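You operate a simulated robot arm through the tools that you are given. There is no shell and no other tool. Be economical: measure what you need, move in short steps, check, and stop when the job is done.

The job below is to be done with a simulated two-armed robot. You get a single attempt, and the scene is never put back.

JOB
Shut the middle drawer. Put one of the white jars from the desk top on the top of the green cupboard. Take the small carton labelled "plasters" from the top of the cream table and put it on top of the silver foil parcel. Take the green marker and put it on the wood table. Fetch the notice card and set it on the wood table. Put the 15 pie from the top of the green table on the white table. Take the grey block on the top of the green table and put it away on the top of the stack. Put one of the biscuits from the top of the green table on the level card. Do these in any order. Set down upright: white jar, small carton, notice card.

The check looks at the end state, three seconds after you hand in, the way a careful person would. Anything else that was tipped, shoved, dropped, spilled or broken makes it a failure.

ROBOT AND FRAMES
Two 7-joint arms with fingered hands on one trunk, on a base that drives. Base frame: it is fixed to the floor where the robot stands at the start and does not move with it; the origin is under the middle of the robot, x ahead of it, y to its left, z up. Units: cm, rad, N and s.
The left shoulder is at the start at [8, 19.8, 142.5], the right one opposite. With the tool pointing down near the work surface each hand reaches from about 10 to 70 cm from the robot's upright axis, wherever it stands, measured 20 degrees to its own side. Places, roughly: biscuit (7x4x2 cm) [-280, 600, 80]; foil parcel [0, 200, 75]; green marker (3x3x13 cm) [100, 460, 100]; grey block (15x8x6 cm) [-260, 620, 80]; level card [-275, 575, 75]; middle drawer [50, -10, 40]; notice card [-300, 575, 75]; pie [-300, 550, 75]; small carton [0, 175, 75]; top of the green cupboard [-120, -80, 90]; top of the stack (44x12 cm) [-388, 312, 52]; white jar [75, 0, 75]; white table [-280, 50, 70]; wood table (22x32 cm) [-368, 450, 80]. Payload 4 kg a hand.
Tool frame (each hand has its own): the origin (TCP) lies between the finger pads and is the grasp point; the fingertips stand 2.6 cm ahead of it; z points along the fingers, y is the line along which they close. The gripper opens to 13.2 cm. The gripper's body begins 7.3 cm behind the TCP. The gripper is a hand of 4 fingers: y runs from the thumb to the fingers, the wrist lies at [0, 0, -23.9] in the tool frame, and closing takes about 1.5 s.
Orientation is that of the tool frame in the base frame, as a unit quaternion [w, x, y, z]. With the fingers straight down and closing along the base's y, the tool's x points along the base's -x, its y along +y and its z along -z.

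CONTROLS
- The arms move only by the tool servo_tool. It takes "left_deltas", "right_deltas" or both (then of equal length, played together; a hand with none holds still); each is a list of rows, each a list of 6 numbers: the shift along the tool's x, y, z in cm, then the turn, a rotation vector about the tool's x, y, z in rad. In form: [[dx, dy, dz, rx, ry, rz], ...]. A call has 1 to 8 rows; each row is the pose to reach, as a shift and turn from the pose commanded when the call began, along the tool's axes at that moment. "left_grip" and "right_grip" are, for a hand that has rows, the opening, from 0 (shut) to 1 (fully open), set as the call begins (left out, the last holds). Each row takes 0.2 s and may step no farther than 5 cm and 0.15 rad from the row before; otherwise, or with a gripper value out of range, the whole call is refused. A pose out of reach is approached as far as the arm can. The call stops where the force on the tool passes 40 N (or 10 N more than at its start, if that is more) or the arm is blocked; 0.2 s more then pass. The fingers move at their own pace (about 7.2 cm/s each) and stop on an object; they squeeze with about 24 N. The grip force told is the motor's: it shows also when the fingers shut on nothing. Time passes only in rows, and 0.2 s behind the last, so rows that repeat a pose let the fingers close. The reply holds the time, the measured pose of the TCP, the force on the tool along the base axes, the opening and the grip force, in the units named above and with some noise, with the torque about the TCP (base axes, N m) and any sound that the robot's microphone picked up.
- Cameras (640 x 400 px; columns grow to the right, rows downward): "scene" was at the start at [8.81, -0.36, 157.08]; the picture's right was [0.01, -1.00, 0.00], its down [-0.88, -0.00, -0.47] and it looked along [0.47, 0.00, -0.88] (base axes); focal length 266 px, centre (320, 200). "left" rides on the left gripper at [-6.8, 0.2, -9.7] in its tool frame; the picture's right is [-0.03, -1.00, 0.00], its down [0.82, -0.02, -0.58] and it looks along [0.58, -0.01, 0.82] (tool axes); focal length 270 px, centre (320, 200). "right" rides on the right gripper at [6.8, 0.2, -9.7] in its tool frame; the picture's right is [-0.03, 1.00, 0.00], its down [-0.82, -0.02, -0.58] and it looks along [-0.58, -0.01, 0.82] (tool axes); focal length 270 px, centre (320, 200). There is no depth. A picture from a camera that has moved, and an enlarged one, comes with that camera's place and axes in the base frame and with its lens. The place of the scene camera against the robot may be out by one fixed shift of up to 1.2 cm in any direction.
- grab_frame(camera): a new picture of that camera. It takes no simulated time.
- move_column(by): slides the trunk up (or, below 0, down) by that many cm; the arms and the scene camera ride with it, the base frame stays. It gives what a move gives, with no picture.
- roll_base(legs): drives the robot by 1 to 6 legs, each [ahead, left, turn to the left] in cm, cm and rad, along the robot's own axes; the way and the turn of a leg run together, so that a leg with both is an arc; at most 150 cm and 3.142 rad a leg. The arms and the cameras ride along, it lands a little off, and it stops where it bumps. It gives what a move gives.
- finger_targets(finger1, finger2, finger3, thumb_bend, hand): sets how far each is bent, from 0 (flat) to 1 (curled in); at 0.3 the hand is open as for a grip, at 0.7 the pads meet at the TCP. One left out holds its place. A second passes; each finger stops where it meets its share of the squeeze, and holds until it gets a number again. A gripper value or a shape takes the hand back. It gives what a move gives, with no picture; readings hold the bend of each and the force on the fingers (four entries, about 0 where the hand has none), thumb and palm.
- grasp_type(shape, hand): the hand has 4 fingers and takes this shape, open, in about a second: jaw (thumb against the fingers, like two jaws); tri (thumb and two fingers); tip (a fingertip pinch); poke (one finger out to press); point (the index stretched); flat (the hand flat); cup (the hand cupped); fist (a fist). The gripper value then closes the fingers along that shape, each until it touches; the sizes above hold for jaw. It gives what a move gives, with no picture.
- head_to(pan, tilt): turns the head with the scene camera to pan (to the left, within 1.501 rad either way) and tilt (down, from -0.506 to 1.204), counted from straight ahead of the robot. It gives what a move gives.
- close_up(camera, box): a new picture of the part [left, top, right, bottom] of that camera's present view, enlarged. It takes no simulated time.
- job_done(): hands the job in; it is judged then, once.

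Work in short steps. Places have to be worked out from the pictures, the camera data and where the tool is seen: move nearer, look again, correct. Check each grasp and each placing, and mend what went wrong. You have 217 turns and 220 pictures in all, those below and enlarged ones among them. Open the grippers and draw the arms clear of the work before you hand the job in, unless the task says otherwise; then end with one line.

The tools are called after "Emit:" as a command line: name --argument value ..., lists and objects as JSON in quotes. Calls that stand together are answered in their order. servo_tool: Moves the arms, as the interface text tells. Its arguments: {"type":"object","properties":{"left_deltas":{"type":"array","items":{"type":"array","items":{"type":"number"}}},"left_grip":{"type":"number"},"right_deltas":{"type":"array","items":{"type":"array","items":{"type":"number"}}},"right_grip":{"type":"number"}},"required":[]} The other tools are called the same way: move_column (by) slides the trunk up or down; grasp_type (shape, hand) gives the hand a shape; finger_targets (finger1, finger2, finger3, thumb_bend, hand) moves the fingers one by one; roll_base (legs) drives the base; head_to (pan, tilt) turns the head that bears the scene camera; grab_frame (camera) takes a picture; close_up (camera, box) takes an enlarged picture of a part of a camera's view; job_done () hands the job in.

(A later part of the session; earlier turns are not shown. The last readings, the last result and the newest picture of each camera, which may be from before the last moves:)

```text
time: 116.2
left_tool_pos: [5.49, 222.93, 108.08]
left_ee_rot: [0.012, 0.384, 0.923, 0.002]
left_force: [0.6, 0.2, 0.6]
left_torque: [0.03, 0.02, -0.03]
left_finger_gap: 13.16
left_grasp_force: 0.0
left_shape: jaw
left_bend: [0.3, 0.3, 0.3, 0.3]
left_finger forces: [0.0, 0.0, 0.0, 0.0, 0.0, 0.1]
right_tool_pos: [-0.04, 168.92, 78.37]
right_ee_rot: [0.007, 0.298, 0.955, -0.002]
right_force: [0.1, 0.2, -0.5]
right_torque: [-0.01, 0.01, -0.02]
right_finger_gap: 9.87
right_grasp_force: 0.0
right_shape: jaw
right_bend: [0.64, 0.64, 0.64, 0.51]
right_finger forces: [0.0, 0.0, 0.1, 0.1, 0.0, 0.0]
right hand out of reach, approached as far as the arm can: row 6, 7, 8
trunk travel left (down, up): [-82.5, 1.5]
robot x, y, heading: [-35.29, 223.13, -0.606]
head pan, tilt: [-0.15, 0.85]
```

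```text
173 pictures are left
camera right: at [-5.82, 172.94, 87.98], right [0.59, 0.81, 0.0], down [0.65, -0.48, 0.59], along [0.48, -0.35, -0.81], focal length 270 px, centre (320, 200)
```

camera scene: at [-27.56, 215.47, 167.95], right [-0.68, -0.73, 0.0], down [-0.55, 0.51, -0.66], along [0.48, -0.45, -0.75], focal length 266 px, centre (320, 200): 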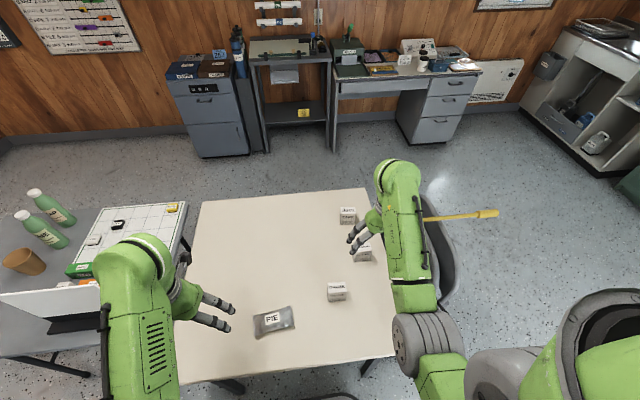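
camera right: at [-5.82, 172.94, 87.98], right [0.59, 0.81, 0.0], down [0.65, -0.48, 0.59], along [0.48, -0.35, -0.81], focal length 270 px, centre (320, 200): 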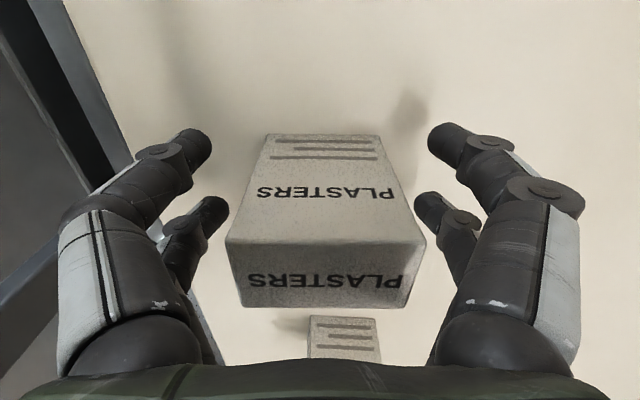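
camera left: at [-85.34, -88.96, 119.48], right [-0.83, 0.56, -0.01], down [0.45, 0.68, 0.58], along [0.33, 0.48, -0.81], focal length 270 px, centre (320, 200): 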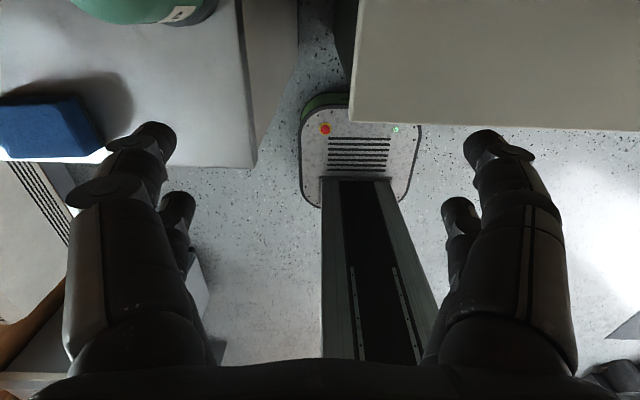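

The arm is at its reach here. I lift the hand 13 cm, move it ahead, and lower the trunk instead.

Emit:
servo_tool --right_deltas '[[0, 0, -4, 0, 0, 0], [0, 0, -8, 0, 0, 0], [0, 0, -12, 0, 0, 0], [-1.6, 0, -13, 0, 0, 0], [-1.6, 0, -13, 0, 0, 0]]'

Emit:
move_column --by -8

Emit:
grab_frame --camera "right"

```text
time: 117.4
left_tool_pos: [5.55, 222.81, 108.31]
left_ee_rot: [0.012, 0.383, 0.924, 0.002]
left_force: [-0.5, 0.7, -0.1]
left_torque: [0.02, -0.05, 0.04]
left_finger_gap: 13.19
left_grasp_force: 0.0
left_shape: jaw
left_bend: [0.3, 0.3, 0.3, 0.3]
left_finger forces: [0.0, 0.0, 0.0, 0.0, 0.0, 0.0]
right_tool_pos: [3.69, 165.75, 89.42]
right_ee_rot: [0.004, 0.297, 0.955, -0.002]
right_force: [0.2, 0.6, 0.8]
right_torque: [-0.01, 0.0, 0.01]
right_finger_gap: 9.88
right_grasp_force: 0.1
right_shape: jaw
right_bend: [0.64, 0.64, 0.64, 0.51]
right_finger forces: [0.0, 0.1, 0.0, 0.0, 0.0, 0.0]
right hand out of reach, approached as far as the arm can: row 1, 2, 3, 4, 5
trunk travel left (down, up): [-82.5, 1.5]
robot x, y, heading: [-35.09, 222.36, -0.599]
head pan, tilt: [-0.15, 0.85]
```

```text
time: 118.5
left_tool_pos: [5.61, 222.75, 100.17]
left_ee_rot: [0.012, 0.383, 0.924, 0.003]
left_force: [-0.3, 0.3, 0.6]
left_torque: [0.04, -0.02, -0.01]
left_finger_gap: 13.19
left_grasp_force: 0.0
left_shape: jaw
left_bend: [0.3, 0.3, 0.3, 0.3]
left_finger forces: [0.1, 0.1, 0.0, 0.1, 0.1, 0.1]
right_tool_pos: [3.83, 165.72, 81.34]
right_ee_rot: [0.004, 0.297, 0.955, -0.001]
right_force: [-0.3, 0.3, 0.9]
right_torque: [-0.02, -0.01, -0.02]
right_finger_gap: 9.87
right_grasp_force: 0.0
right_shape: jaw
right_bend: [0.64, 0.64, 0.64, 0.51]
right_finger forces: [0.0, 0.1, 0.0, 0.0, 0.0, 0.0]
trunk travel left (down, up): [-74.5, 9.5]
robot x, y, heading: [-34.7, 223.32, -0.6]
head pan, tilt: [-0.15, 0.85]
```

```text
172 pictures are left
camera right: at [-1.97, 169.79, 90.95], right [0.59, 0.81, 0.0], down [0.66, -0.48, 0.59], along [0.47, -0.34, -0.81], focal length 270 px, centre (320, 200)
```

right: 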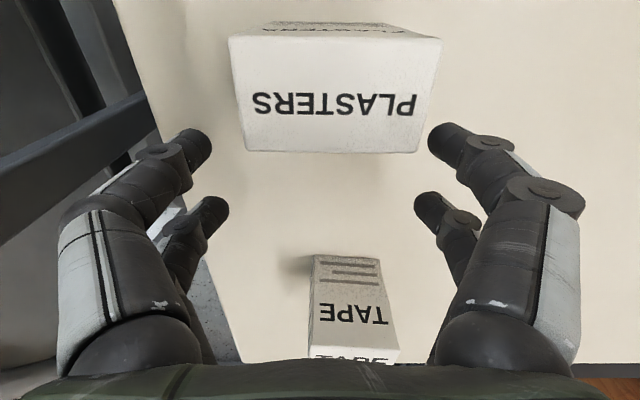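

The carton is thin (3.4 cm) and the digits straddle it fore-aft; gripping its broad faces is better, with the hand turned 90°. I raise the hand, bring the base closer (right 10, ahead 4) and turn the hand.

Emit:
move_column --by 9

Emit:
roll_base --legs '[[0, -10, 0], [4, 0, 0]]'

Emit:
servo_tool --right_deltas '[[1, 1, -1, 0, 0, 0.15], [3, 3, -2, 0, 0, 0.3], [5, 5, -3, 0, 0, 0.45], [7, 7, -3, 0, 0, 0.6], [7, 9.8, -3, 0, 0, 0.75], [7, 9.8, -3, 0, 0, 0.9], [7, 9.8, -3, 0, 0, 1.05], [7, 9.8, -3, 0, 0, 1.2]]'

Emit:
grab_frame --camera "right"

```text
time: 119.8
left_tool_pos: [5.41, 222.96, 109.12]
left_ee_rot: [0.01, 0.384, 0.923, 0.003]
left_force: [-0.9, 0.4, 0.1]
left_torque: [-0.01, -0.01, 0.02]
left_finger_gap: 13.19
left_grasp_force: 0.0
left_shape: jaw
left_bend: [0.3, 0.3, 0.3, 0.3]
left_finger forces: [0.0, 0.0, 0.0, 0.1, 0.0, 0.0]
right_tool_pos: [3.82, 165.76, 90.39]
right_ee_rot: [0.004, 0.298, 0.955, -0.001]
right_force: [0.5, 0.1, 0.8]
right_torque: [0.02, 0.03, 0.02]
right_finger_gap: 9.88
right_grasp_force: 0.2
right_shape: jaw
right_bend: [0.64, 0.64, 0.64, 0.51]
right_finger forces: [0.0, 0.0, 0.1, 0.1, 0.0, 0.1]
trunk travel left (down, up): [-83.5, 0.5]
robot x, y, heading: [-34.75, 222.7, -0.602]
head pan, tilt: [-0.15, 0.85]
```

```text
time: 121.0
left_tool_pos: [0.97, 216.07, 108.87]
left_ee_rot: [0.009, 0.383, 0.924, 0.001]
left_force: [-0.5, -0.8, -0.2]
left_torque: [0.02, -0.02, 0.04]
left_finger_gap: 13.2
left_grasp_force: 0.0
left_shape: jaw
left_bend: [0.3, 0.3, 0.3, 0.3]
left_finger forces: [0.0, 0.1, 0.0, 0.0, 0.0, 0.0]
right_tool_pos: [-0.13, 159.69, 90.63]
right_ee_rot: [0.005, 0.297, 0.955, 0.003]
right_force: [8.8, 13.8, 12.0]
right_torque: [-0.35, 0.24, -0.07]
right_finger_gap: 9.51
right_grasp_force: 0.1
right_shape: jaw
right_bend: [0.64, 0.64, 0.7, 0.47]
right_finger forces: [0.0, 0.0, 10.3, 0.1, 10.2, 0.0]
trunk travel left (down, up): [-83.5, 0.5]
robot x, y, heading: [-40.0, 215.99, -0.604]
head pan, tilt: [-0.15, 0.85]
stopped in leg 1: the force on the tool passed its limit at 48 N (the readings are from after the stop); the commanded pose is now the measured one
```

```text
time: 122.8
left_tool_pos: [0.64, 216.09, 108.96]
left_ee_rot: [0.009, 0.384, 0.923, 0.001]
left_force: [0.0, 0.8, 0.5]
left_torque: [0.0, -0.04, 0.01]
left_finger_gap: 13.2
left_grasp_force: 0.0
left_shape: jaw
left_bend: [0.3, 0.3, 0.3, 0.3]
left_finger forces: [0.0, 0.0, 0.0, 0.0, 0.0, 0.0]
right_tool_pos: [4.93, 168.26, 89.5]
right_ee_rot: [0.0, 0.786, 0.618, 0.004]
right_force: [-1.2, 0.0, -0.7]
right_torque: [0.02, 0.02, 0.01]
right_finger_gap: 9.89
right_grasp_force: 0.1
right_shape: jaw
right_bend: [0.64, 0.64, 0.64, 0.51]
right_finger forces: [0.0, 0.0, 0.0, 0.1, 0.1, 0.0]
right hand out of reach, approached as far as the arm can: row 1, 2, 3, 4, 5, 6, 7, 8
trunk travel left (down, up): [-83.5, 0.5]
robot x, y, heading: [-39.81, 215.79, -0.602]
head pan, tilt: [-0.15, 0.85]
```

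```text
171 pictures are left
camera right: at [6.45, 174.88, 99.25], right [0.97, -0.26, 0.01], down [-0.22, -0.79, 0.57], along [-0.14, -0.55, -0.82], focal length 270 px, centre (320, 200)
```

right: 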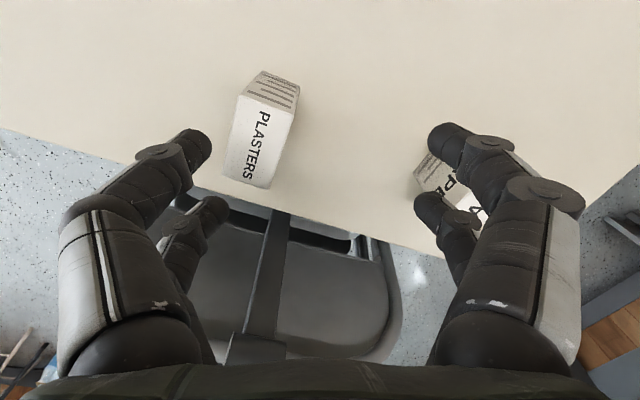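

The strafe made the right hand touch something on the chair side. I check the scene for damage before going on.

Emit:
head_to --pan -0.5 --tilt 0.8

Emit:
grab_frame --camera "scene"

```text
time: 123.6
left_tool_pos: [0.74, 215.93, 109.07]
left_ee_rot: [0.01, 0.385, 0.923, 0.002]
left_force: [-0.1, -0.3, -0.2]
left_torque: [0.01, -0.01, 0.02]
left_finger_gap: 13.18
left_grasp_force: 0.1
left_shape: jaw
left_bend: [0.3, 0.3, 0.3, 0.3]
left_finger forces: [0.1, 0.1, 0.1, 0.1, 0.0, 0.0]
right_tool_pos: [4.78, 168.41, 89.58]
right_ee_rot: [0.001, 0.785, 0.62, 0.004]
right_force: [-0.5, 0.8, 0.7]
right_torque: [0.03, -0.04, -0.02]
right_finger_gap: 9.85
right_grasp_force: 0.0
right_shape: jaw
right_bend: [0.64, 0.64, 0.64, 0.51]
right_finger forces: [0.1, 0.0, 0.1, 0.1, 0.0, 0.1]
trunk travel left (down, up): [-83.5, 0.5]
robot x, y, heading: [-39.67, 216.2, -0.601]
head pan, tilt: [-0.499, 0.799]
```

```text
170 pictures are left
camera scene: at [-34.3, 206.68, 169.13], right [-0.89, -0.45, 0.0], down [-0.33, 0.64, -0.7], along [0.32, -0.62, -0.72], focal length 266 px, centre (320, 200)
```

scene: 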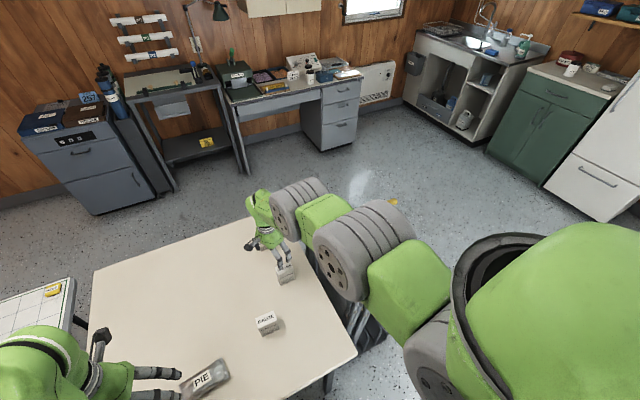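

Nothing fell; cartons and chairs stand as before. The carton is near (0.8,169), so I move the hand over it, turning a bit more to line up with its broad faces.

Emit:
servo_tool --right_deltas '[[0, -1.2, -1, 0, 0, 0.08], [0, -2.4, -2, 0, 0, 0.16], [-0.2, -3.4, -2, 0, 0, 0.24], [-0.4, -4.1, -2, 0, 0, 0.3]]'

Emit:
grab_frame --camera "right"

```text
time: 124.6
left_tool_pos: [0.67, 216.02, 109.13]
left_ee_rot: [0.01, 0.384, 0.923, 0.002]
left_force: [-0.6, -0.2, 0.1]
left_torque: [-0.01, -0.01, 0.0]
left_finger_gap: 13.17
left_grasp_force: 0.1
left_shape: jaw
left_bend: [0.3, 0.3, 0.3, 0.3]
left_finger forces: [0.0, 0.0, 0.0, 0.1, 0.0, 0.0]
right_tool_pos: [3.83, 166.65, 89.38]
right_ee_rot: [0.0, 0.869, 0.495, 0.006]
right_force: [-0.4, 1.1, 0.2]
right_torque: [0.01, 0.03, 0.0]
right_finger_gap: 9.87
right_grasp_force: 0.0
right_shape: jaw
right_bend: [0.64, 0.64, 0.64, 0.51]
right_finger forces: [0.0, 0.0, 0.0, 0.1, 0.0, 0.0]
right hand out of reach, approached as far as the arm can: row 1, 2, 3, 4
trunk travel left (down, up): [-83.5, 0.5]
robot x, y, heading: [-39.73, 215.88, -0.604]
head pan, tilt: [-0.499, 0.799]
```

```text
169 pictures are left
camera right: at [7.26, 172.39, 99.09], right [0.85, -0.53, 0.01], down [-0.44, -0.69, 0.57], along [-0.3, -0.49, -0.82], focal length 270 px, centre (320, 200)
```

right: 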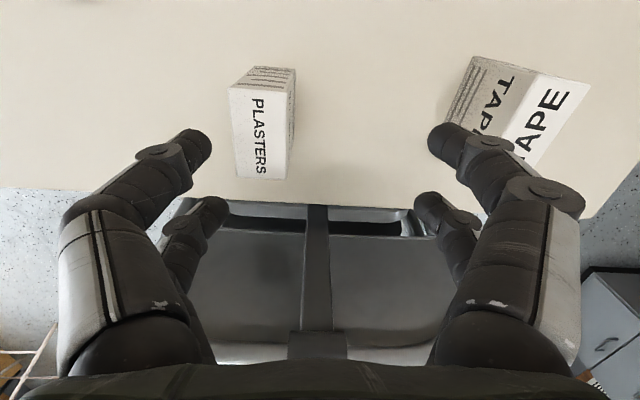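

The arm is near full stretch here. I bring the base 6 cm closer to the table and then pull the hand back over the carton.

Emit:
roll_base --legs '[[6, 2, 0]]'

Emit:
servo_tool --right_deltas '[[0, -2, -1, 0, 0, 0], [0, -4, -2, 0, 0, 0], [0, -6, -2, 0, 0, 0], [0, -8, -2, 0, 0, 0]]'

Emit:
grab_frame --camera "right"

```text
time: 125.6
left_tool_pos: [5.58, 214.53, 109.46]
left_ee_rot: [0.016, 0.384, 0.923, 0.003]
left_force: [-1.9, 0.3, 1.7]
left_torque: [-0.02, -0.09, -0.04]
left_finger_gap: 13.17
left_grasp_force: 0.1
left_shape: jaw
left_bend: [0.3, 0.3, 0.3, 0.3]
left_finger forces: [0.1, 0.0, 0.0, 0.1, 0.0, 0.1]
right_tool_pos: [9.01, 165.29, 89.92]
right_ee_rot: [0.004, 0.869, 0.496, 0.009]
right_force: [-0.9, 0.7, -0.4]
right_torque: [0.0, -0.06, 0.03]
right_finger_gap: 9.88
right_grasp_force: 0.0
right_shape: jaw
right_bend: [0.64, 0.64, 0.64, 0.51]
right_finger forces: [0.0, 0.0, 0.0, 0.0, 0.1, 0.0]
trunk travel left (down, up): [-83.5, 0.5]
robot x, y, heading: [-33.92, 214.53, -0.601]
head pan, tilt: [-0.499, 0.799]
```

```text
time: 126.6
left_tool_pos: [6.92, 214.2, 108.94]
left_ee_rot: [0.007, 0.385, 0.923, 0.002]
left_force: [-0.2, 0.2, 0.7]
left_torque: [-0.02, 0.02, 0.01]
left_finger_gap: 13.18
left_grasp_force: 0.1
left_shape: jaw
left_bend: [0.3, 0.3, 0.3, 0.3]
left_finger forces: [0.0, 0.0, 0.1, 0.0, 0.0, 0.1]
right_tool_pos: [9.05, 165.47, 87.29]
right_ee_rot: [-0.002, 0.869, 0.494, 0.003]
right_force: [1.1, -0.1, 0.6]
right_torque: [-0.06, 0.02, 0.01]
right_finger_gap: 9.88
right_grasp_force: 0.0
right_shape: jaw
right_bend: [0.64, 0.64, 0.64, 0.51]
right_finger forces: [0.0, 0.0, 0.1, 0.0, 0.0, 0.1]
right hand out of reach, approached as far as the arm can: row 1, 2, 3, 4
trunk travel left (down, up): [-83.5, 0.5]
robot x, y, heading: [-33.45, 214.08, -0.601]
head pan, tilt: [-0.499, 0.799]
```

```text
168 pictures are left
camera right: at [12.57, 171.12, 97.14], right [0.85, -0.53, 0.0], down [-0.44, -0.69, 0.57], along [-0.3, -0.48, -0.82], focal length 270 px, centre (320, 200)
```

right: 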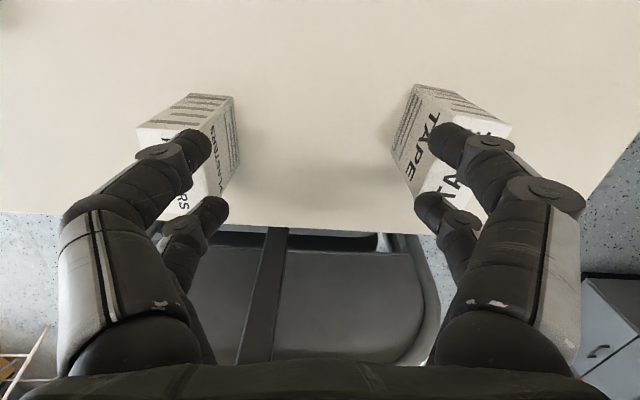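

The hand refuses to come back; I suspect a wrist limit at this turn. I turn it back to about 1.0 rad while retracting, and see if it follows.

Emit:
servo_tool --right_deltas '[[0, -1, 0, 0, 0, -0.15], [0, -2, 0, 0, 0, -0.3], [0, -3, -1, 0, 0, -0.45], [0, -4, -2, 0, 0, -0.6], [0, -5, -3, 0, 0, -0.6]]'

```text
time: 127.8
left_tool_pos: [6.5, 214.31, 109.09]
left_ee_rot: [0.01, 0.383, 0.924, 0.003]
left_force: [0.1, 0.4, 0.4]
left_torque: [0.01, 0.0, -0.01]
left_finger_gap: 13.17
left_grasp_force: 0.0
left_shape: jaw
left_bend: [0.3, 0.3, 0.3, 0.3]
left_finger forces: [0.0, 0.1, 0.0, 0.1, 0.1, 0.0]
right_tool_pos: [8.94, 165.41, 87.6]
right_ee_rot: [0.001, 0.683, 0.73, 0.004]
right_force: [0.0, -0.4, 0.0]
right_torque: [0.02, 0.0, -0.01]
right_finger_gap: 9.9
right_grasp_force: 0.0
right_shape: jaw
right_bend: [0.64, 0.64, 0.64, 0.51]
right_finger forces: [0.0, 0.0, 0.0, 0.0, 0.0, 0.0]
right hand out of reach, approached as far as the arm can: row 1, 2, 3, 4, 5
trunk travel left (down, up): [-83.5, 0.5]
robot x, y, heading: [-33.83, 214.11, -0.608]
head pan, tilt: [-0.499, 0.799]
```

Rotation follows but position does not; the elbow seems locked straight. I try a stronger pull straight back toward the shoulder.

Emit:
servo_tool --right_deltas '[[1.5, -2.5, -2, 0, 0, 0], [3, -5, -4, 0, 0, 0], [4.5, -7.5, -6, 0, 0, 0], [6, -10, -8, 0, 0, 0], [7.5, -12.5, -10, 0, 0, 0], [9, -15, -12, 0, 0, 0], [9, -15, -12, 0, 0, 0]]'

Emit:
grab_frame --camera "scene"

```text
time: 129.4
left_tool_pos: [6.62, 214.2, 109.07]
left_ee_rot: [0.009, 0.384, 0.923, 0.002]
left_force: [0.1, 0.9, 0.5]
left_torque: [0.0, 0.0, 0.0]
left_finger_gap: 13.21
left_grasp_force: 0.1
left_shape: jaw
left_bend: [0.3, 0.3, 0.3, 0.3]
left_finger forces: [0.0, 0.1, 0.0, 0.0, 0.0, 0.0]
right_tool_pos: [8.98, 164.59, 88.54]
right_ee_rot: [0.002, 0.684, 0.73, 0.004]
right_force: [0.5, -0.1, -0.3]
right_torque: [0.02, -0.01, -0.01]
right_finger_gap: 9.87
right_grasp_force: 0.0
right_shape: jaw
right_bend: [0.64, 0.64, 0.64, 0.51]
right_finger forces: [0.0, 0.1, 0.1, 0.0, 0.1, 0.0]
right hand out of reach, approached as far as the arm can: row 1, 2, 3, 4, 5, 6, 7
trunk travel left (down, up): [-83.5, 0.5]
robot x, y, heading: [-33.85, 214.28, -0.607]
head pan, tilt: [-0.499, 0.799]
```

```text
167 pictures are left
camera scene: at [-28.35, 204.96, 169.13], right [-0.89, -0.45, 0.0], down [-0.33, 0.64, -0.7], along [0.32, -0.62, -0.72], focal length 266 px, centre (320, 200)
```

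scene: 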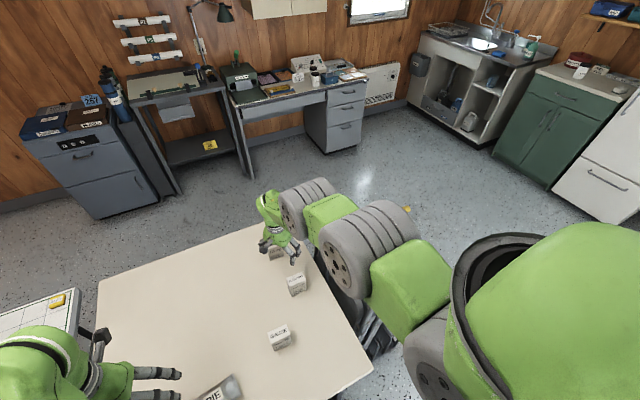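

The arm is a straight line from the shoulder. I move it sideways (left) and slightly back to break the singular pose.

Emit:
servo_tool --right_deltas '[[2.4, 1.8, 0, 0, 0, 0], [4.8, 3.6, 0, 0, 0, 0], [7.5, 4.5, -1, 0, 0, 0], [10, 5, -2, 0, 0, 0], [12, 4.3, -3, 0, 0, 0], [14, 3, -4, 0, 0, 0], [14, 3, -4, 0, 0, 0]]'

```text
time: 131.0
left_tool_pos: [6.64, 214.17, 109.12]
left_ee_rot: [0.01, 0.384, 0.923, 0.003]
left_force: [-0.6, 0.4, -0.4]
left_torque: [-0.02, 0.0, 0.0]
left_finger_gap: 13.18
left_grasp_force: 0.1
left_shape: jaw
left_bend: [0.3, 0.3, 0.3, 0.3]
left_finger forces: [0.0, 0.0, 0.0, 0.0, 0.0, 0.0]
right_tool_pos: [14.82, 177.61, 88.53]
right_ee_rot: [0.001, 0.683, 0.73, 0.003]
right_force: [-0.9, 0.3, -0.1]
right_torque: [0.01, 0.01, -0.01]
right_finger_gap: 9.87
right_grasp_force: 0.1
right_shape: jaw
right_bend: [0.64, 0.64, 0.64, 0.51]
right_finger forces: [0.1, 0.0, 0.0, 0.0, 0.0, 0.0]
right hand out of reach, approached as far as the arm can: row 3, 4, 5, 6, 7
trunk travel left (down, up): [-83.5, 0.5]
robot x, y, heading: [-33.59, 214.13, -0.604]
head pan, tilt: [-0.499, 0.799]
```

I look at the arm's shape now to understand the lock.

Emit:
head_to --pan -0.6 --tilt 0.95

Emit:
grab_frame --camera "scene"

```text
time: 131.7
left_tool_pos: [6.54, 214.33, 108.94]
left_ee_rot: [0.01, 0.384, 0.923, 0.002]
left_force: [-1.6, 0.4, -0.3]
left_torque: [0.01, 0.0, 0.02]
left_finger_gap: 13.22
left_grasp_force: 0.0
left_shape: jaw
left_bend: [0.3, 0.3, 0.3, 0.3]
left_finger forces: [0.0, 0.0, 0.0, 0.1, 0.0, 0.0]
right_tool_pos: [14.75, 177.6, 88.64]
right_ee_rot: [0.0, 0.684, 0.73, 0.003]
right_force: [0.7, -0.3, 0.1]
right_torque: [-0.04, -0.01, -0.01]
right_finger_gap: 9.89
right_grasp_force: 0.0
right_shape: jaw
right_bend: [0.64, 0.64, 0.64, 0.51]
right_finger forces: [0.1, 0.1, 0.1, 0.0, 0.0, 0.0]
trunk travel left (down, up): [-83.5, 0.5]
robot x, y, heading: [-33.59, 214.38, -0.603]
head pan, tilt: [-0.6, 0.949]
```

```text
166 pictures are left
camera scene: at [-29.41, 205.36, 167.99], right [-0.93, -0.36, 0.0], down [-0.29, 0.76, -0.58], along [0.21, -0.54, -0.81], focal length 266 px, centre (320, 200)
```

scene: 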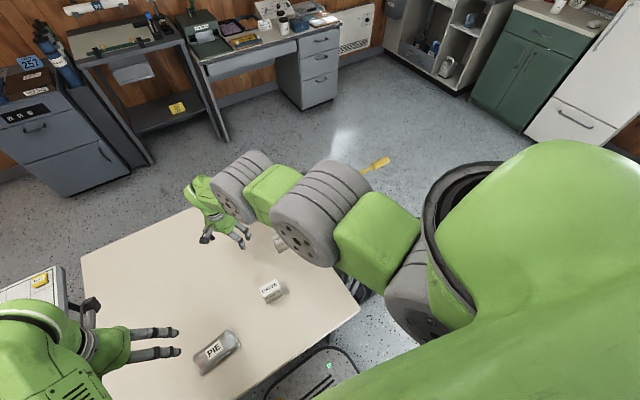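

I command a long pull exactly along the line to the shoulder, several rows, to let the solver bend the elbow.

Emit:
servo_tool --right_deltas '[[1.4, -3.7, -2.8, 0, 0, 0], [2.8, -7.4, -5.6, 0, 0, 0], [4.2, -11.1, -8.4, 0, 0, 0], [5.6, -14.8, -11.2, 0, 0, 0], [7, -18.5, -14, 0, 0, 0], [8.4, -22.2, -16.8, 0, 0, 0], [9.8, -25.9, -19.6, 0, 0, 0], [11.2, -29.6, -22.4, 0, 0, 0]]'

Emit:
servo_tool --right_deltas '[[1.4, -3.7, -2.8, 0, 0, 0], [2.8, -7.4, -5.6, 0, 0, 0], [4.2, -11.1, -8.4, 0, 0, 0], [5.6, -14.8, -11.2, 0, 0, 0]]'

```text
time: 133.5
left_tool_pos: [6.54, 214.29, 109.13]
left_ee_rot: [0.009, 0.384, 0.923, 0.003]
left_force: [1.6, -0.4, -0.7]
left_torque: [0.03, 0.03, -0.02]
left_finger_gap: 13.16
left_grasp_force: 0.0
left_shape: jaw
left_bend: [0.3, 0.3, 0.3, 0.3]
left_finger forces: [0.1, 0.1, 0.1, 0.0, 0.0, 0.0]
right_tool_pos: [15.23, 177.57, 89.29]
right_ee_rot: [0.001, 0.683, 0.73, 0.004]
right_force: [-0.1, -0.6, 0.6]
right_torque: [-0.03, -0.02, 0.02]
right_finger_gap: 9.89
right_grasp_force: 0.1
right_shape: jaw
right_bend: [0.64, 0.64, 0.64, 0.51]
right_finger forces: [0.0, 0.1, 0.0, 0.1, 0.0, 0.1]
right hand out of reach, approached as far as the arm can: row 1, 2, 3, 4, 5, 6, 7, 8
trunk travel left (down, up): [-83.5, 0.5]
robot x, y, heading: [-33.97, 214.29, -0.6]
head pan, tilt: [-0.6, 0.949]
```

```text
time: 134.5
left_tool_pos: [6.64, 214.38, 109.01]
left_ee_rot: [0.01, 0.385, 0.923, 0.003]
left_force: [0.3, -0.4, 0.2]
left_torque: [-0.02, 0.02, 0.0]
left_finger_gap: 13.2
left_grasp_force: 0.1
left_shape: jaw
left_bend: [0.3, 0.3, 0.3, 0.3]
left_finger forces: [0.1, 0.0, 0.0, 0.0, 0.0, 0.1]
right_tool_pos: [15.19, 177.19, 89.36]
right_ee_rot: [0.001, 0.684, 0.73, 0.004]
right_force: [0.0, -0.1, 0.1]
right_torque: [0.06, -0.02, 0.02]
right_finger_gap: 9.87
right_grasp_force: 0.1
right_shape: jaw
right_bend: [0.64, 0.64, 0.64, 0.51]
right_finger forces: [0.0, 0.1, 0.1, 0.0, 0.1, 0.0]
right hand out of reach, approached as far as the arm can: row 1, 2, 3, 4
trunk travel left (down, up): [-83.5, 0.5]
robot x, y, heading: [-33.87, 214.61, -0.599]
head pan, tilt: [-0.6, 0.949]
```

Bending the elbow should swing the hand down and inward, so I try that direction over the free table patch, within safe height.

Emit:
servo_tool --right_deltas '[[0.6, -1.6, 2.4, 0, 0, 0], [1.2, -3.2, 4.9, 0, 0, 0], [1.6, -4.5, 6.5, 0, 0, 0], [2.2, -7, 6.5, 0, 0, 0], [3, -10, 6, 0, 0, 0], [3.6, -12, 5, 0, 0, 0]]'

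Emit:
grab_frame --camera "right"

```text
time: 135.9
left_tool_pos: [6.63, 214.31, 109.06]
left_ee_rot: [0.009, 0.384, 0.923, 0.002]
left_force: [0.2, 0.1, -0.7]
left_torque: [0.02, -0.01, -0.01]
left_finger_gap: 13.18
left_grasp_force: 0.1
left_shape: jaw
left_bend: [0.3, 0.3, 0.3, 0.3]
left_finger forces: [0.0, 0.1, 0.0, 0.0, 0.0, 0.0]
right_tool_pos: [10.05, 177.92, 81.44]
right_ee_rot: [0.004, 0.683, 0.73, -0.007]
right_force: [0.0, 0.1, -0.2]
right_torque: [-0.06, 0.0, 0.02]
right_finger_gap: 9.9
right_grasp_force: 0.0
right_shape: jaw
right_bend: [0.64, 0.64, 0.64, 0.51]
right_finger forces: [0.1, 0.0, 0.0, 0.0, 0.0, 0.0]
right hand out of reach, approached as far as the arm can: row 1, 2, 3, 4, 5, 6
trunk travel left (down, up): [-83.5, 0.5]
robot x, y, heading: [-33.98, 214.43, -0.606]
head pan, tilt: [-0.6, 0.949]
```

```text
165 pictures are left
camera right: at [9.75, 184.86, 91.1], right [1.0, 0.04, 0.0], down [0.04, -0.81, 0.59], along [0.02, -0.59, -0.81], focal length 270 px, centre (320, 200)
```

right: 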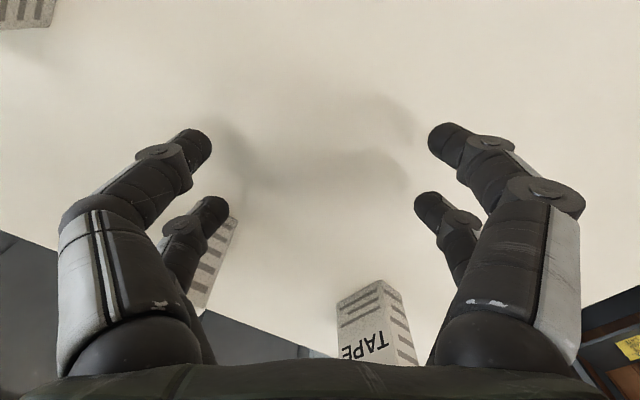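

All readings fit a fully straight arm (68.4 cm). I've tried left, up and down; now I go up clear of the cartons, then to the right and inward.

Emit:
servo_tool --right_deltas '[[0, 1.5, -4, 0, 0, 0], [0, 3, -8, 0, 0, 0], [-3, 0.5, -8, 0, 0, 0], [-6, -2, -8, 0, 0, 0], [-9, -4.5, -8, 0, 0, 0], [-8, -8, -8, 0, 0, 0], [-7, -11.5, -8, 0, 0, 0]]'

```text
time: 137.5
left_tool_pos: [6.71, 214.26, 108.96]
left_ee_rot: [0.009, 0.384, 0.923, 0.003]
left_force: [0.4, 0.1, 0.5]
left_torque: [0.01, -0.01, -0.06]
left_finger_gap: 13.2
left_grasp_force: 0.1
left_shape: jaw
left_bend: [0.3, 0.3, 0.3, 0.3]
left_finger forces: [0.0, 0.0, 0.0, 0.0, 0.0, 0.0]
right_tool_pos: [8.49, 166.74, 85.7]
right_ee_rot: [0.001, 0.683, 0.73, 0.004]
right_force: [0.1, -0.2, -0.3]
right_torque: [-0.02, 0.0, 0.03]
right_finger_gap: 9.88
right_grasp_force: 0.0
right_shape: jaw
right_bend: [0.64, 0.64, 0.64, 0.51]
right_finger forces: [0.0, 0.1, 0.0, 0.1, 0.0, 0.0]
right hand out of reach, approached as far as the arm can: row 1, 2, 3, 4, 5, 6, 7
trunk travel left (down, up): [-83.5, 0.5]
robot x, y, heading: [-33.73, 214.45, -0.604]
head pan, tilt: [-0.6, 0.949]
```

Still locked. I tilt the hand (fingers swinging forward/up), which forces the wrist well inside the sphere, and pull in at the same time.

Emit:
servo_tool --right_deltas '[[0, -1, -2, -0.117, -0.092, 0], [0, -2, -4, -0.235, -0.185, 0], [0, -3, -6, -0.352, -0.278, 0], [0, -4, -8, -0.47, -0.37, 0], [0, -6, -10, -0.587, -0.463, 0], [0, -8, -12, -0.704, -0.556, 0], [0, -10, -13, -0.82, -0.65, 0], [0, -12, -14, -0.82, -0.65, 0]]'

Emit:
grab_frame --camera "scene"

```text
time: 139.3
left_tool_pos: [6.55, 214.21, 109.03]
left_ee_rot: [0.009, 0.384, 0.923, 0.002]
left_force: [0.6, 0.0, 0.2]
left_torque: [0.01, -0.01, 0.02]
left_finger_gap: 13.22
left_grasp_force: 0.1
left_shape: jaw
left_bend: [0.3, 0.3, 0.3, 0.3]
left_finger forces: [0.1, 0.0, 0.1, 0.0, 0.0, 0.1]
right_tool_pos: [15.03, 156.65, 83.18]
right_ee_rot: [0.404, 0.625, 0.665, 0.063]
right_force: [0.2, -0.4, 0.0]
right_torque: [-0.01, -0.05, -0.03]
right_finger_gap: 9.89
right_grasp_force: 0.0
right_shape: jaw
right_bend: [0.64, 0.64, 0.64, 0.51]
right_finger forces: [0.0, 0.1, 0.0, 0.0, 0.1, 0.1]
right hand out of reach, approached as far as the arm can: row 1, 2, 3, 4, 5, 6, 7, 8
trunk travel left (down, up): [-83.5, 0.5]
robot x, y, heading: [-33.94, 214.49, -0.604]
head pan, tilt: [-0.6, 0.949]
```

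```text
164 pictures are left
camera scene: at [-29.51, 205.28, 167.98], right [-0.93, -0.36, 0.0], down [-0.29, 0.76, -0.58], along [0.21, -0.54, -0.81], focal length 266 px, centre (320, 200)
```

scene: 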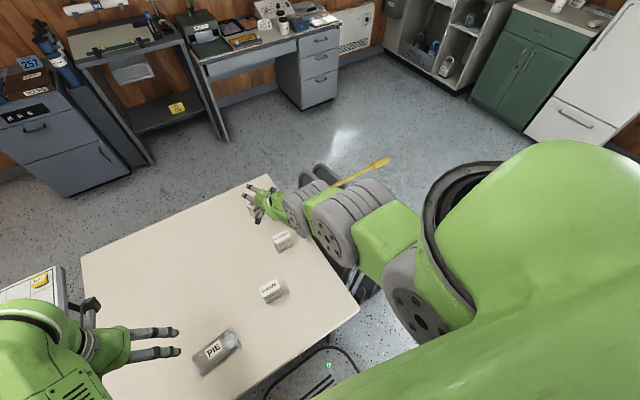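

The arm seems to have changed shape, and the hand is near the TAPE carton; I check the right camera.

Emit:
grab_frame --camera "right"

```text
163 pictures are left
camera right: at [9.8, 166.77, 86.67], right [0.78, 0.19, 0.6], down [-0.46, -0.48, 0.75], along [0.43, -0.86, -0.29], focal length 270 px, centre (320, 200)
```

right: 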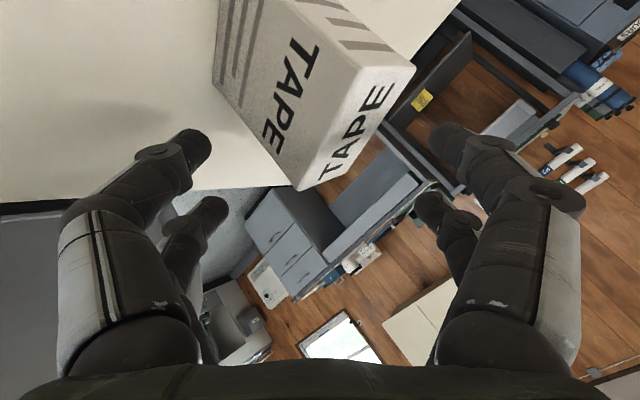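

The tape carton is close to but clear of the digits. I back out straight away from it.

Emit:
servo_tool --right_deltas '[[1.2, -1.6, -2.2, 0, 0, 0], [2.4, -3.2, -4.4, 0, 0, 0], [3.6, -4.8, -6.6, 0, 0, 0], [4.8, -6.4, -8.8, 0, 0, 0], [6, -8, -11, 0, 0, 0]]'

Emit:
grab_frame --camera "right"

```text
time: 140.3
left_tool_pos: [6.45, 214.47, 109.25]
left_ee_rot: [0.012, 0.384, 0.923, 0.0]
left_force: [-0.4, -0.3, -0.1]
left_torque: [0.03, 0.02, -0.01]
left_finger_gap: 13.2
left_grasp_force: 0.1
left_shape: jaw
left_bend: [0.3, 0.3, 0.3, 0.3]
left_finger forces: [0.1, 0.0, 0.0, 0.0, 0.1, 0.1]
right_tool_pos: [10.73, 157.39, 80.13]
right_ee_rot: [0.421, 0.618, 0.661, 0.067]
right_force: [-2.9, 3.8, 21.9]
right_torque: [0.33, -0.21, 0.0]
right_finger_gap: 10.02
right_grasp_force: 0.0
right_shape: jaw
right_bend: [0.56, 0.63, 0.64, 0.46]
right_finger forces: [9.8, 0.0, 0.0, 0.0, 12.4, 0.1]
right hand out of reach, approached as far as the arm can: row 1, 2, 3, 4
trunk travel left (down, up): [-83.5, 0.5]
robot x, y, heading: [-33.56, 214.31, -0.604]
head pan, tilt: [-0.6, 0.949]
stopped in row 4 (right hand): the force on the tool passed its limit at 43 N (the readings are from after the stop); the commanded pose is now the measured one
```

```text
162 pictures are left
camera right: at [5.46, 167.53, 83.13], right [0.76, 0.21, 0.62], down [-0.48, -0.47, 0.74], along [0.44, -0.86, -0.25], focal length 270 px, centre (320, 200)
```

right: 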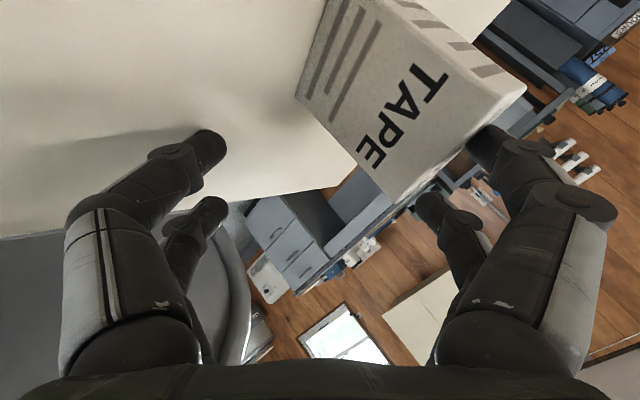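

A digit pressed the table lightly. I now command straight up, then back, from this compressed state.

Emit:
servo_tool --right_deltas '[[-0.9, 1.2, -1.3, 0, 0, 0], [-1.4, 1.8, -2, 0, 0, 0], [-1.8, 2.4, -2.7, 0, 0, 0], [-2.3, 2.9, -3.3, 0, 0, 0], [-3.2, 4.1, -4.7, 0, 0, 0]]'

Emit:
grab_frame --camera "right"

```text
time: 141.5
left_tool_pos: [6.6, 214.24, 108.99]
left_ee_rot: [0.01, 0.384, 0.923, 0.003]
left_force: [-0.2, -0.7, 0.3]
left_torque: [-0.01, 0.01, 0.0]
left_finger_gap: 13.19
left_grasp_force: 0.0
left_shape: jaw
left_bend: [0.3, 0.3, 0.3, 0.3]
left_finger forces: [0.0, 0.0, 0.0, 0.0, 0.0, 0.0]
right_tool_pos: [12.69, 155.72, 83.28]
right_ee_rot: [0.413, 0.621, 0.663, 0.068]
right_force: [0.6, -0.6, 0.0]
right_torque: [0.01, 0.0, -0.02]
right_finger_gap: 9.92
right_grasp_force: 0.0
right_shape: jaw
right_bend: [0.63, 0.63, 0.64, 0.51]
right_finger forces: [0.0, 0.0, 0.0, 0.0, 0.0, 0.0]
right hand out of reach, approached as far as the arm can: row 1, 2, 3, 4, 5
trunk travel left (down, up): [-83.5, 0.5]
robot x, y, heading: [-34.19, 214.21, -0.602]
head pan, tilt: [-0.6, 0.949]
```

```text
161 pictures are left
camera right: at [7.42, 165.64, 86.55], right [0.76, 0.2, 0.61], down [-0.47, -0.48, 0.74], along [0.44, -0.86, -0.27], focal length 270 px, centre (320, 200)
```

right: 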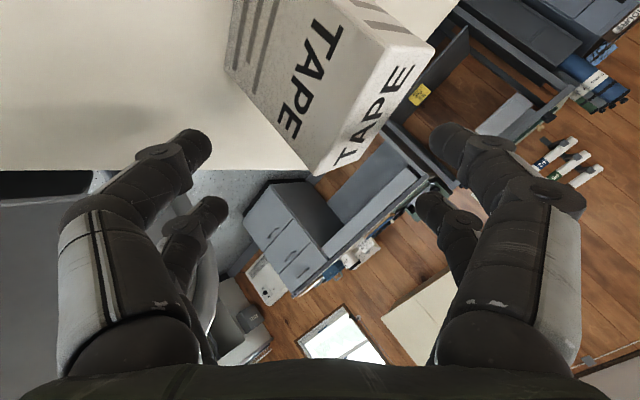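

Up works without touching the tape. I go further up (about 12 cm) to get clear of everything before freeing the elbow.

Emit:
servo_tool --right_deltas '[[-1.4, 1.8, -2, 0, 0, 0], [-2.8, 3.5, -4, 0, 0, 0], [-4.1, 5.3, -6, 0, 0, 0], [-5.5, 7.1, -8, 0, 0, 0], [-6.9, 8.8, -10, 0, 0, 0], [-8.3, 10.6, -12, 0, 0, 0]]'

Emit:
grab_frame --camera "scene"

```text
time: 142.9
left_tool_pos: [6.66, 214.22, 109.18]
left_ee_rot: [0.01, 0.384, 0.923, 0.002]
left_force: [0.3, -0.5, 0.1]
left_torque: [-0.04, 0.01, 0.01]
left_finger_gap: 13.15
left_grasp_force: 0.1
left_shape: jaw
left_bend: [0.3, 0.3, 0.3, 0.3]
left_finger forces: [0.1, 0.0, 0.1, 0.1, 0.0, 0.0]
right_tool_pos: [16.01, 153.44, 87.91]
right_ee_rot: [0.414, 0.62, 0.663, 0.066]
right_force: [0.4, 0.6, 1.0]
right_torque: [0.02, 0.02, 0.0]
right_finger_gap: 9.91
right_grasp_force: 0.1
right_shape: jaw
right_bend: [0.63, 0.63, 0.64, 0.51]
right_finger forces: [0.1, 0.0, 0.0, 0.0, 0.0, 0.0]
right hand out of reach, approached as far as the arm can: row 1, 2, 3, 4, 5, 6
trunk travel left (down, up): [-83.5, 0.5]
robot x, y, heading: [-33.6, 214.05, -0.601]
head pan, tilt: [-0.6, 0.949]
```

```text
160 pictures are left
camera scene: at [-29.41, 205.35, 167.98], right [-0.93, -0.36, 0.0], down [-0.29, 0.76, -0.58], along [0.21, -0.54, -0.81], focal length 266 px, centre (320, 200)
```

scene: 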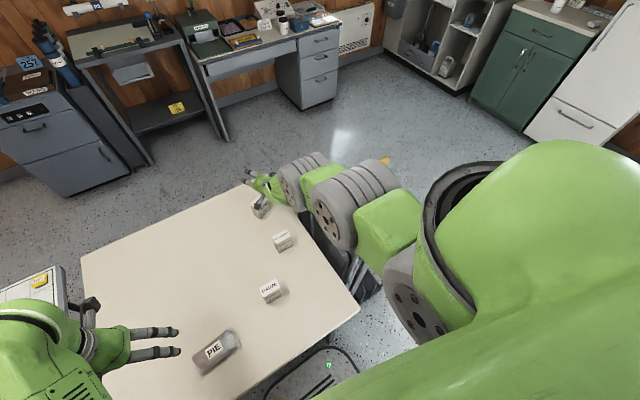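

All cartons stand. I keep raising the stretched arm well above everything.

Emit:
servo_tool --right_deltas '[[-1.85, 2.35, -2.65, 0, 0, 0], [-3.7, 4.7, -5.3, 0, 0, 0], [-5.5, 7, -8, 0, 0, 0], [-7.4, 9.4, -10.6, 0, 0, 0], [-9.2, 11.8, -13.3, 0, 0, 0], [-11, 14.1, -16, 0, 0, 0], [-12.9, 16.5, -18.6, 0, 0, 0], [-14.7, 18.8, -21.3, 0, 0, 0]]'

Emit:
servo_tool --right_deltas '[[0, 0, -3, 0, 0, 0], [0, 0, -6, 0, 0, 0], [0, 0, -9, 0, 0, 0], [0, 0, -12, 0, 0, 0], [0, 0, -15, 0, 0, 0]]'

```text
time: 144.7
left_tool_pos: [6.68, 214.06, 109.16]
left_ee_rot: [0.01, 0.384, 0.923, 0.002]
left_force: [0.2, 0.0, -0.1]
left_torque: [0.01, 0.01, -0.01]
left_finger_gap: 13.19
left_grasp_force: 0.0
left_shape: jaw
left_bend: [0.3, 0.3, 0.3, 0.3]
left_finger forces: [0.0, 0.1, 0.0, 0.0, 0.1, 0.0]
right_tool_pos: [27.53, 149.18, 112.02]
right_ee_rot: [0.42, 0.621, 0.66, 0.044]
right_force: [-0.1, -1.5, 0.2]
right_torque: [-0.02, 0.01, 0.03]
right_finger_gap: 9.91
right_grasp_force: 0.0
right_shape: jaw
right_bend: [0.64, 0.64, 0.64, 0.51]
right_finger forces: [0.1, 0.0, 0.0, 0.0, 0.1, 0.0]
right hand out of reach, approached as far as the arm can: row 1, 2, 3, 4, 5, 6, 7, 8
trunk travel left (down, up): [-83.5, 0.5]
robot x, y, heading: [-34.18, 214.72, -0.601]
head pan, tilt: [-0.6, 0.949]
```

```text
time: 145.9
left_tool_pos: [6.62, 214.36, 109.07]
left_ee_rot: [0.01, 0.384, 0.923, 0.001]
left_force: [-0.1, 0.0, 0.5]
left_torque: [-0.05, 0.01, 0.0]
left_finger_gap: 13.18
left_grasp_force: 0.1
left_shape: jaw
left_bend: [0.3, 0.3, 0.3, 0.3]
left_finger forces: [0.1, 0.0, 0.0, 0.0, 0.0, 0.0]
right_tool_pos: [30.33, 151.72, 116.93]
right_ee_rot: [0.415, 0.623, 0.66, 0.06]
right_force: [-0.7, 0.0, 0.2]
right_torque: [0.03, 0.0, 0.02]
right_finger_gap: 9.91
right_grasp_force: 0.1
right_shape: jaw
right_bend: [0.64, 0.64, 0.64, 0.51]
right_finger forces: [0.0, 0.0, 0.1, 0.0, 0.0, 0.1]
right hand out of reach, approached as far as the arm can: row 1, 2, 3, 4, 5
trunk travel left (down, up): [-83.5, 0.5]
robot x, y, heading: [-33.92, 214.15, -0.604]
head pan, tilt: [-0.6, 0.949]
```

Still stretched. I turn the hand back to pointing straight down while pulling in toward the shoulder, in free air.

Emit:
servo_tool --right_deltas '[[0.5, -1, -3, 0.118, 0.092, 0], [1, -2, -6, 0.236, 0.185, 0], [1.5, -3, -9, 0.355, 0.277, 0], [2, -4, -12, 0.473, 0.37, 0], [2.5, -5, -15, 0.591, 0.461, 0], [3, -6, -18, 0.71, 0.554, 0], [3.5, -7, -21, 0.828, 0.646, 0], [4, -8, -24, 0.828, 0.646, 0]]'

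Emit:
grab_frame --camera "scene"

```text
refused: row 6 steps farther than a row can; nothing moved
```

```text
159 pictures are left
camera scene: at [-29.39, 205.46, 167.99], right [-0.93, -0.36, 0.0], down [-0.29, 0.76, -0.58], along [0.21, -0.54, -0.81], focal length 266 px, centre (320, 200)
```

scene: 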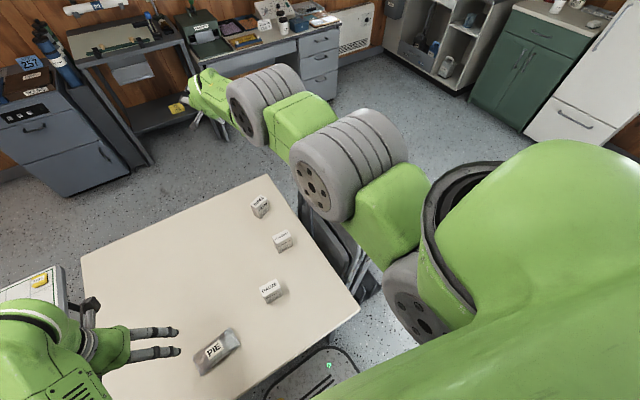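

Rows were slightly too big; I resend with smaller turns.

Emit:
servo_tool --right_deltas '[[0.5, -1, -3, 0.1, 0.078, 0], [1, -2, -6, 0.2, 0.156, 0], [1.5, -3, -9, 0.3, 0.234, 0], [2, -4, -12, 0.4, 0.312, 0], [2.5, -5, -15, 0.5, 0.39, 0], [3, -6, -18, 0.6, 0.468, 0], [3.5, -7, -21, 0.7, 0.546, 0], [4, -8, -24, 0.8, 0.624, 0]]'

Emit:
grab_frame --camera "scene"

```text
time: 147.7
left_tool_pos: [6.37, 214.35, 109.08]
left_ee_rot: [0.011, 0.385, 0.923, 0.003]
left_force: [-0.5, 0.3, -0.2]
left_torque: [-0.03, -0.05, -0.04]
left_finger_gap: 13.19
left_grasp_force: 0.1
left_shape: jaw
left_bend: [0.3, 0.3, 0.3, 0.3]
left_finger forces: [0.0, 0.0, 0.1, 0.0, 0.0, 0.0]
right_tool_pos: [9.95, 163.61, 135.77]
right_ee_rot: [-0.073, 0.681, 0.729, -0.012]
right_force: [-0.6, 0.0, 0.0]
right_torque: [-0.03, -0.02, 0.03]
right_finger_gap: 9.9
right_grasp_force: 0.1
right_shape: jaw
right_bend: [0.64, 0.64, 0.64, 0.51]
right_finger forces: [0.0, 0.1, 0.1, 0.1, 0.0, 0.0]
right hand out of reach, approached as far as the arm can: row 1, 2, 3, 4, 5, 6, 7, 8
trunk travel left (down, up): [-83.5, 0.5]
robot x, y, heading: [-34.09, 214.19, -0.604]
head pan, tilt: [-0.6, 0.949]
```

```text
158 pictures are left
camera scene: at [-29.74, 205.63, 167.99], right [-0.93, -0.36, 0.0], down [-0.29, 0.76, -0.58], along [0.21, -0.54, -0.81], focal length 266 px, centre (320, 200)
```

scene: 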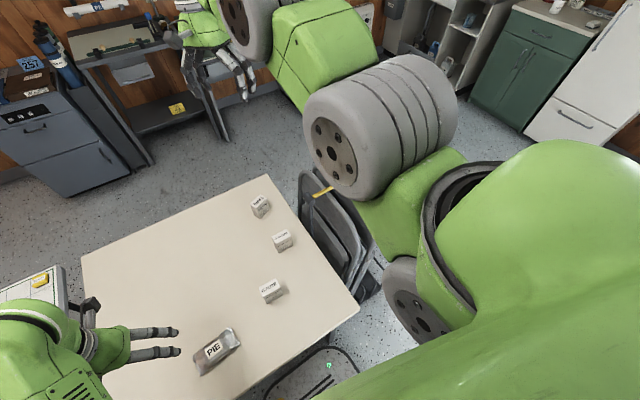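

The elbow has bent (shoulder–wrist now 57 cm). I pull the hand straight back 20 cm at this height to get to a healthy pose.

Emit:
servo_tool --right_deltas '[[2, -2.5, 0, 0, 0, 0], [4, -5, 0, 0, 0, 0], [6, -7.5, 0, 0, 0, 0], [8, -10, 0, 0, 0, 0], [10, -12.5, 0, 0, 0, 0], [12, -15, 0, 0, 0, 0], [12.4, -15.7, 0, 0, 0, -0.15], [12.4, -15.7, 0, 0, 0, -0.3]]'

Emit:
grab_frame --camera "scene"

```text
time: 149.5
left_tool_pos: [6.75, 214.26, 109.01]
left_ee_rot: [0.01, 0.384, 0.923, 0.002]
left_force: [0.2, -1.1, 0.1]
left_torque: [-0.01, 0.02, -0.02]
left_finger_gap: 13.17
left_grasp_force: 0.1
left_shape: jaw
left_bend: [0.3, 0.3, 0.3, 0.3]
left_finger forces: [0.0, 0.1, 0.0, 0.0, 0.0, 0.0]
right_tool_pos: [12.45, 167.2, 135.57]
right_ee_rot: [-0.076, 0.565, 0.822, 0.0]
right_force: [0.2, -1.1, -0.3]
right_torque: [0.0, 0.04, -0.01]
right_finger_gap: 9.86
right_grasp_force: 0.0
right_shape: jaw
right_bend: [0.64, 0.64, 0.64, 0.51]
right_finger forces: [0.1, 0.0, 0.0, 0.0, 0.0, 0.1]
right hand out of reach, approached as far as the arm can: row 1, 2, 3, 4, 5, 6, 7, 8
trunk travel left (down, up): [-83.5, 0.5]
robot x, y, heading: [-33.8, 214.12, -0.601]
head pan, tilt: [-0.6, 0.949]
```

```text
157 pictures are left
camera scene: at [-29.27, 205.49, 167.98], right [-0.93, -0.36, 0.0], down [-0.29, 0.76, -0.58], along [0.21, -0.54, -0.81], focal length 266 px, centre (320, 200)
```

scene: 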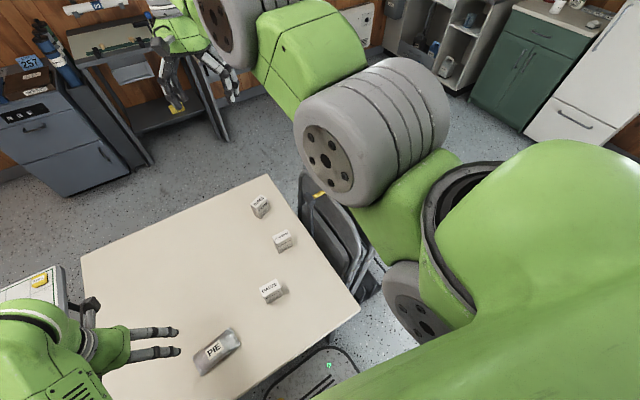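

I try going down and back now, toward the usual carrying pose (fwd ~40, z ~110), in free space above the table.

Emit:
servo_tool --right_deltas '[[1, -2, 4, 0, 0, 0], [2, -4, 8, 0, 0, 0], [3, -6, 12, 0, 0, 0], [4, -8, 16, 0, 0, 0], [5, -10, 20, 0, 0, 0], [6, -12, 24, 0, 0, 0]]'

```text
time: 150.9
left_tool_pos: [6.59, 214.27, 109.08]
left_ee_rot: [0.01, 0.385, 0.923, 0.003]
left_force: [-0.1, 0.0, -0.2]
left_torque: [0.02, 0.04, -0.02]
left_finger_gap: 13.18
left_grasp_force: 0.1
left_shape: jaw
left_bend: [0.3, 0.3, 0.3, 0.3]
left_finger forces: [0.0, 0.0, 0.0, 0.0, 0.0, 0.0]
right_tool_pos: [10.01, 162.78, 135.53]
right_ee_rot: [-0.074, 0.565, 0.822, 0.0]
right_force: [-0.5, 0.9, -0.6]
right_torque: [0.0, -0.02, -0.02]
right_finger_gap: 9.9
right_grasp_force: 0.0
right_shape: jaw
right_bend: [0.64, 0.64, 0.64, 0.51]
right_finger forces: [0.1, 0.0, 0.0, 0.0, 0.0, 0.0]
right hand out of reach, approached as far as the arm can: row 1, 2, 3, 4, 5, 6
trunk travel left (down, up): [-83.5, 0.5]
robot x, y, heading: [-33.8, 214.25, -0.603]
head pan, tilt: [-0.6, 0.949]
```

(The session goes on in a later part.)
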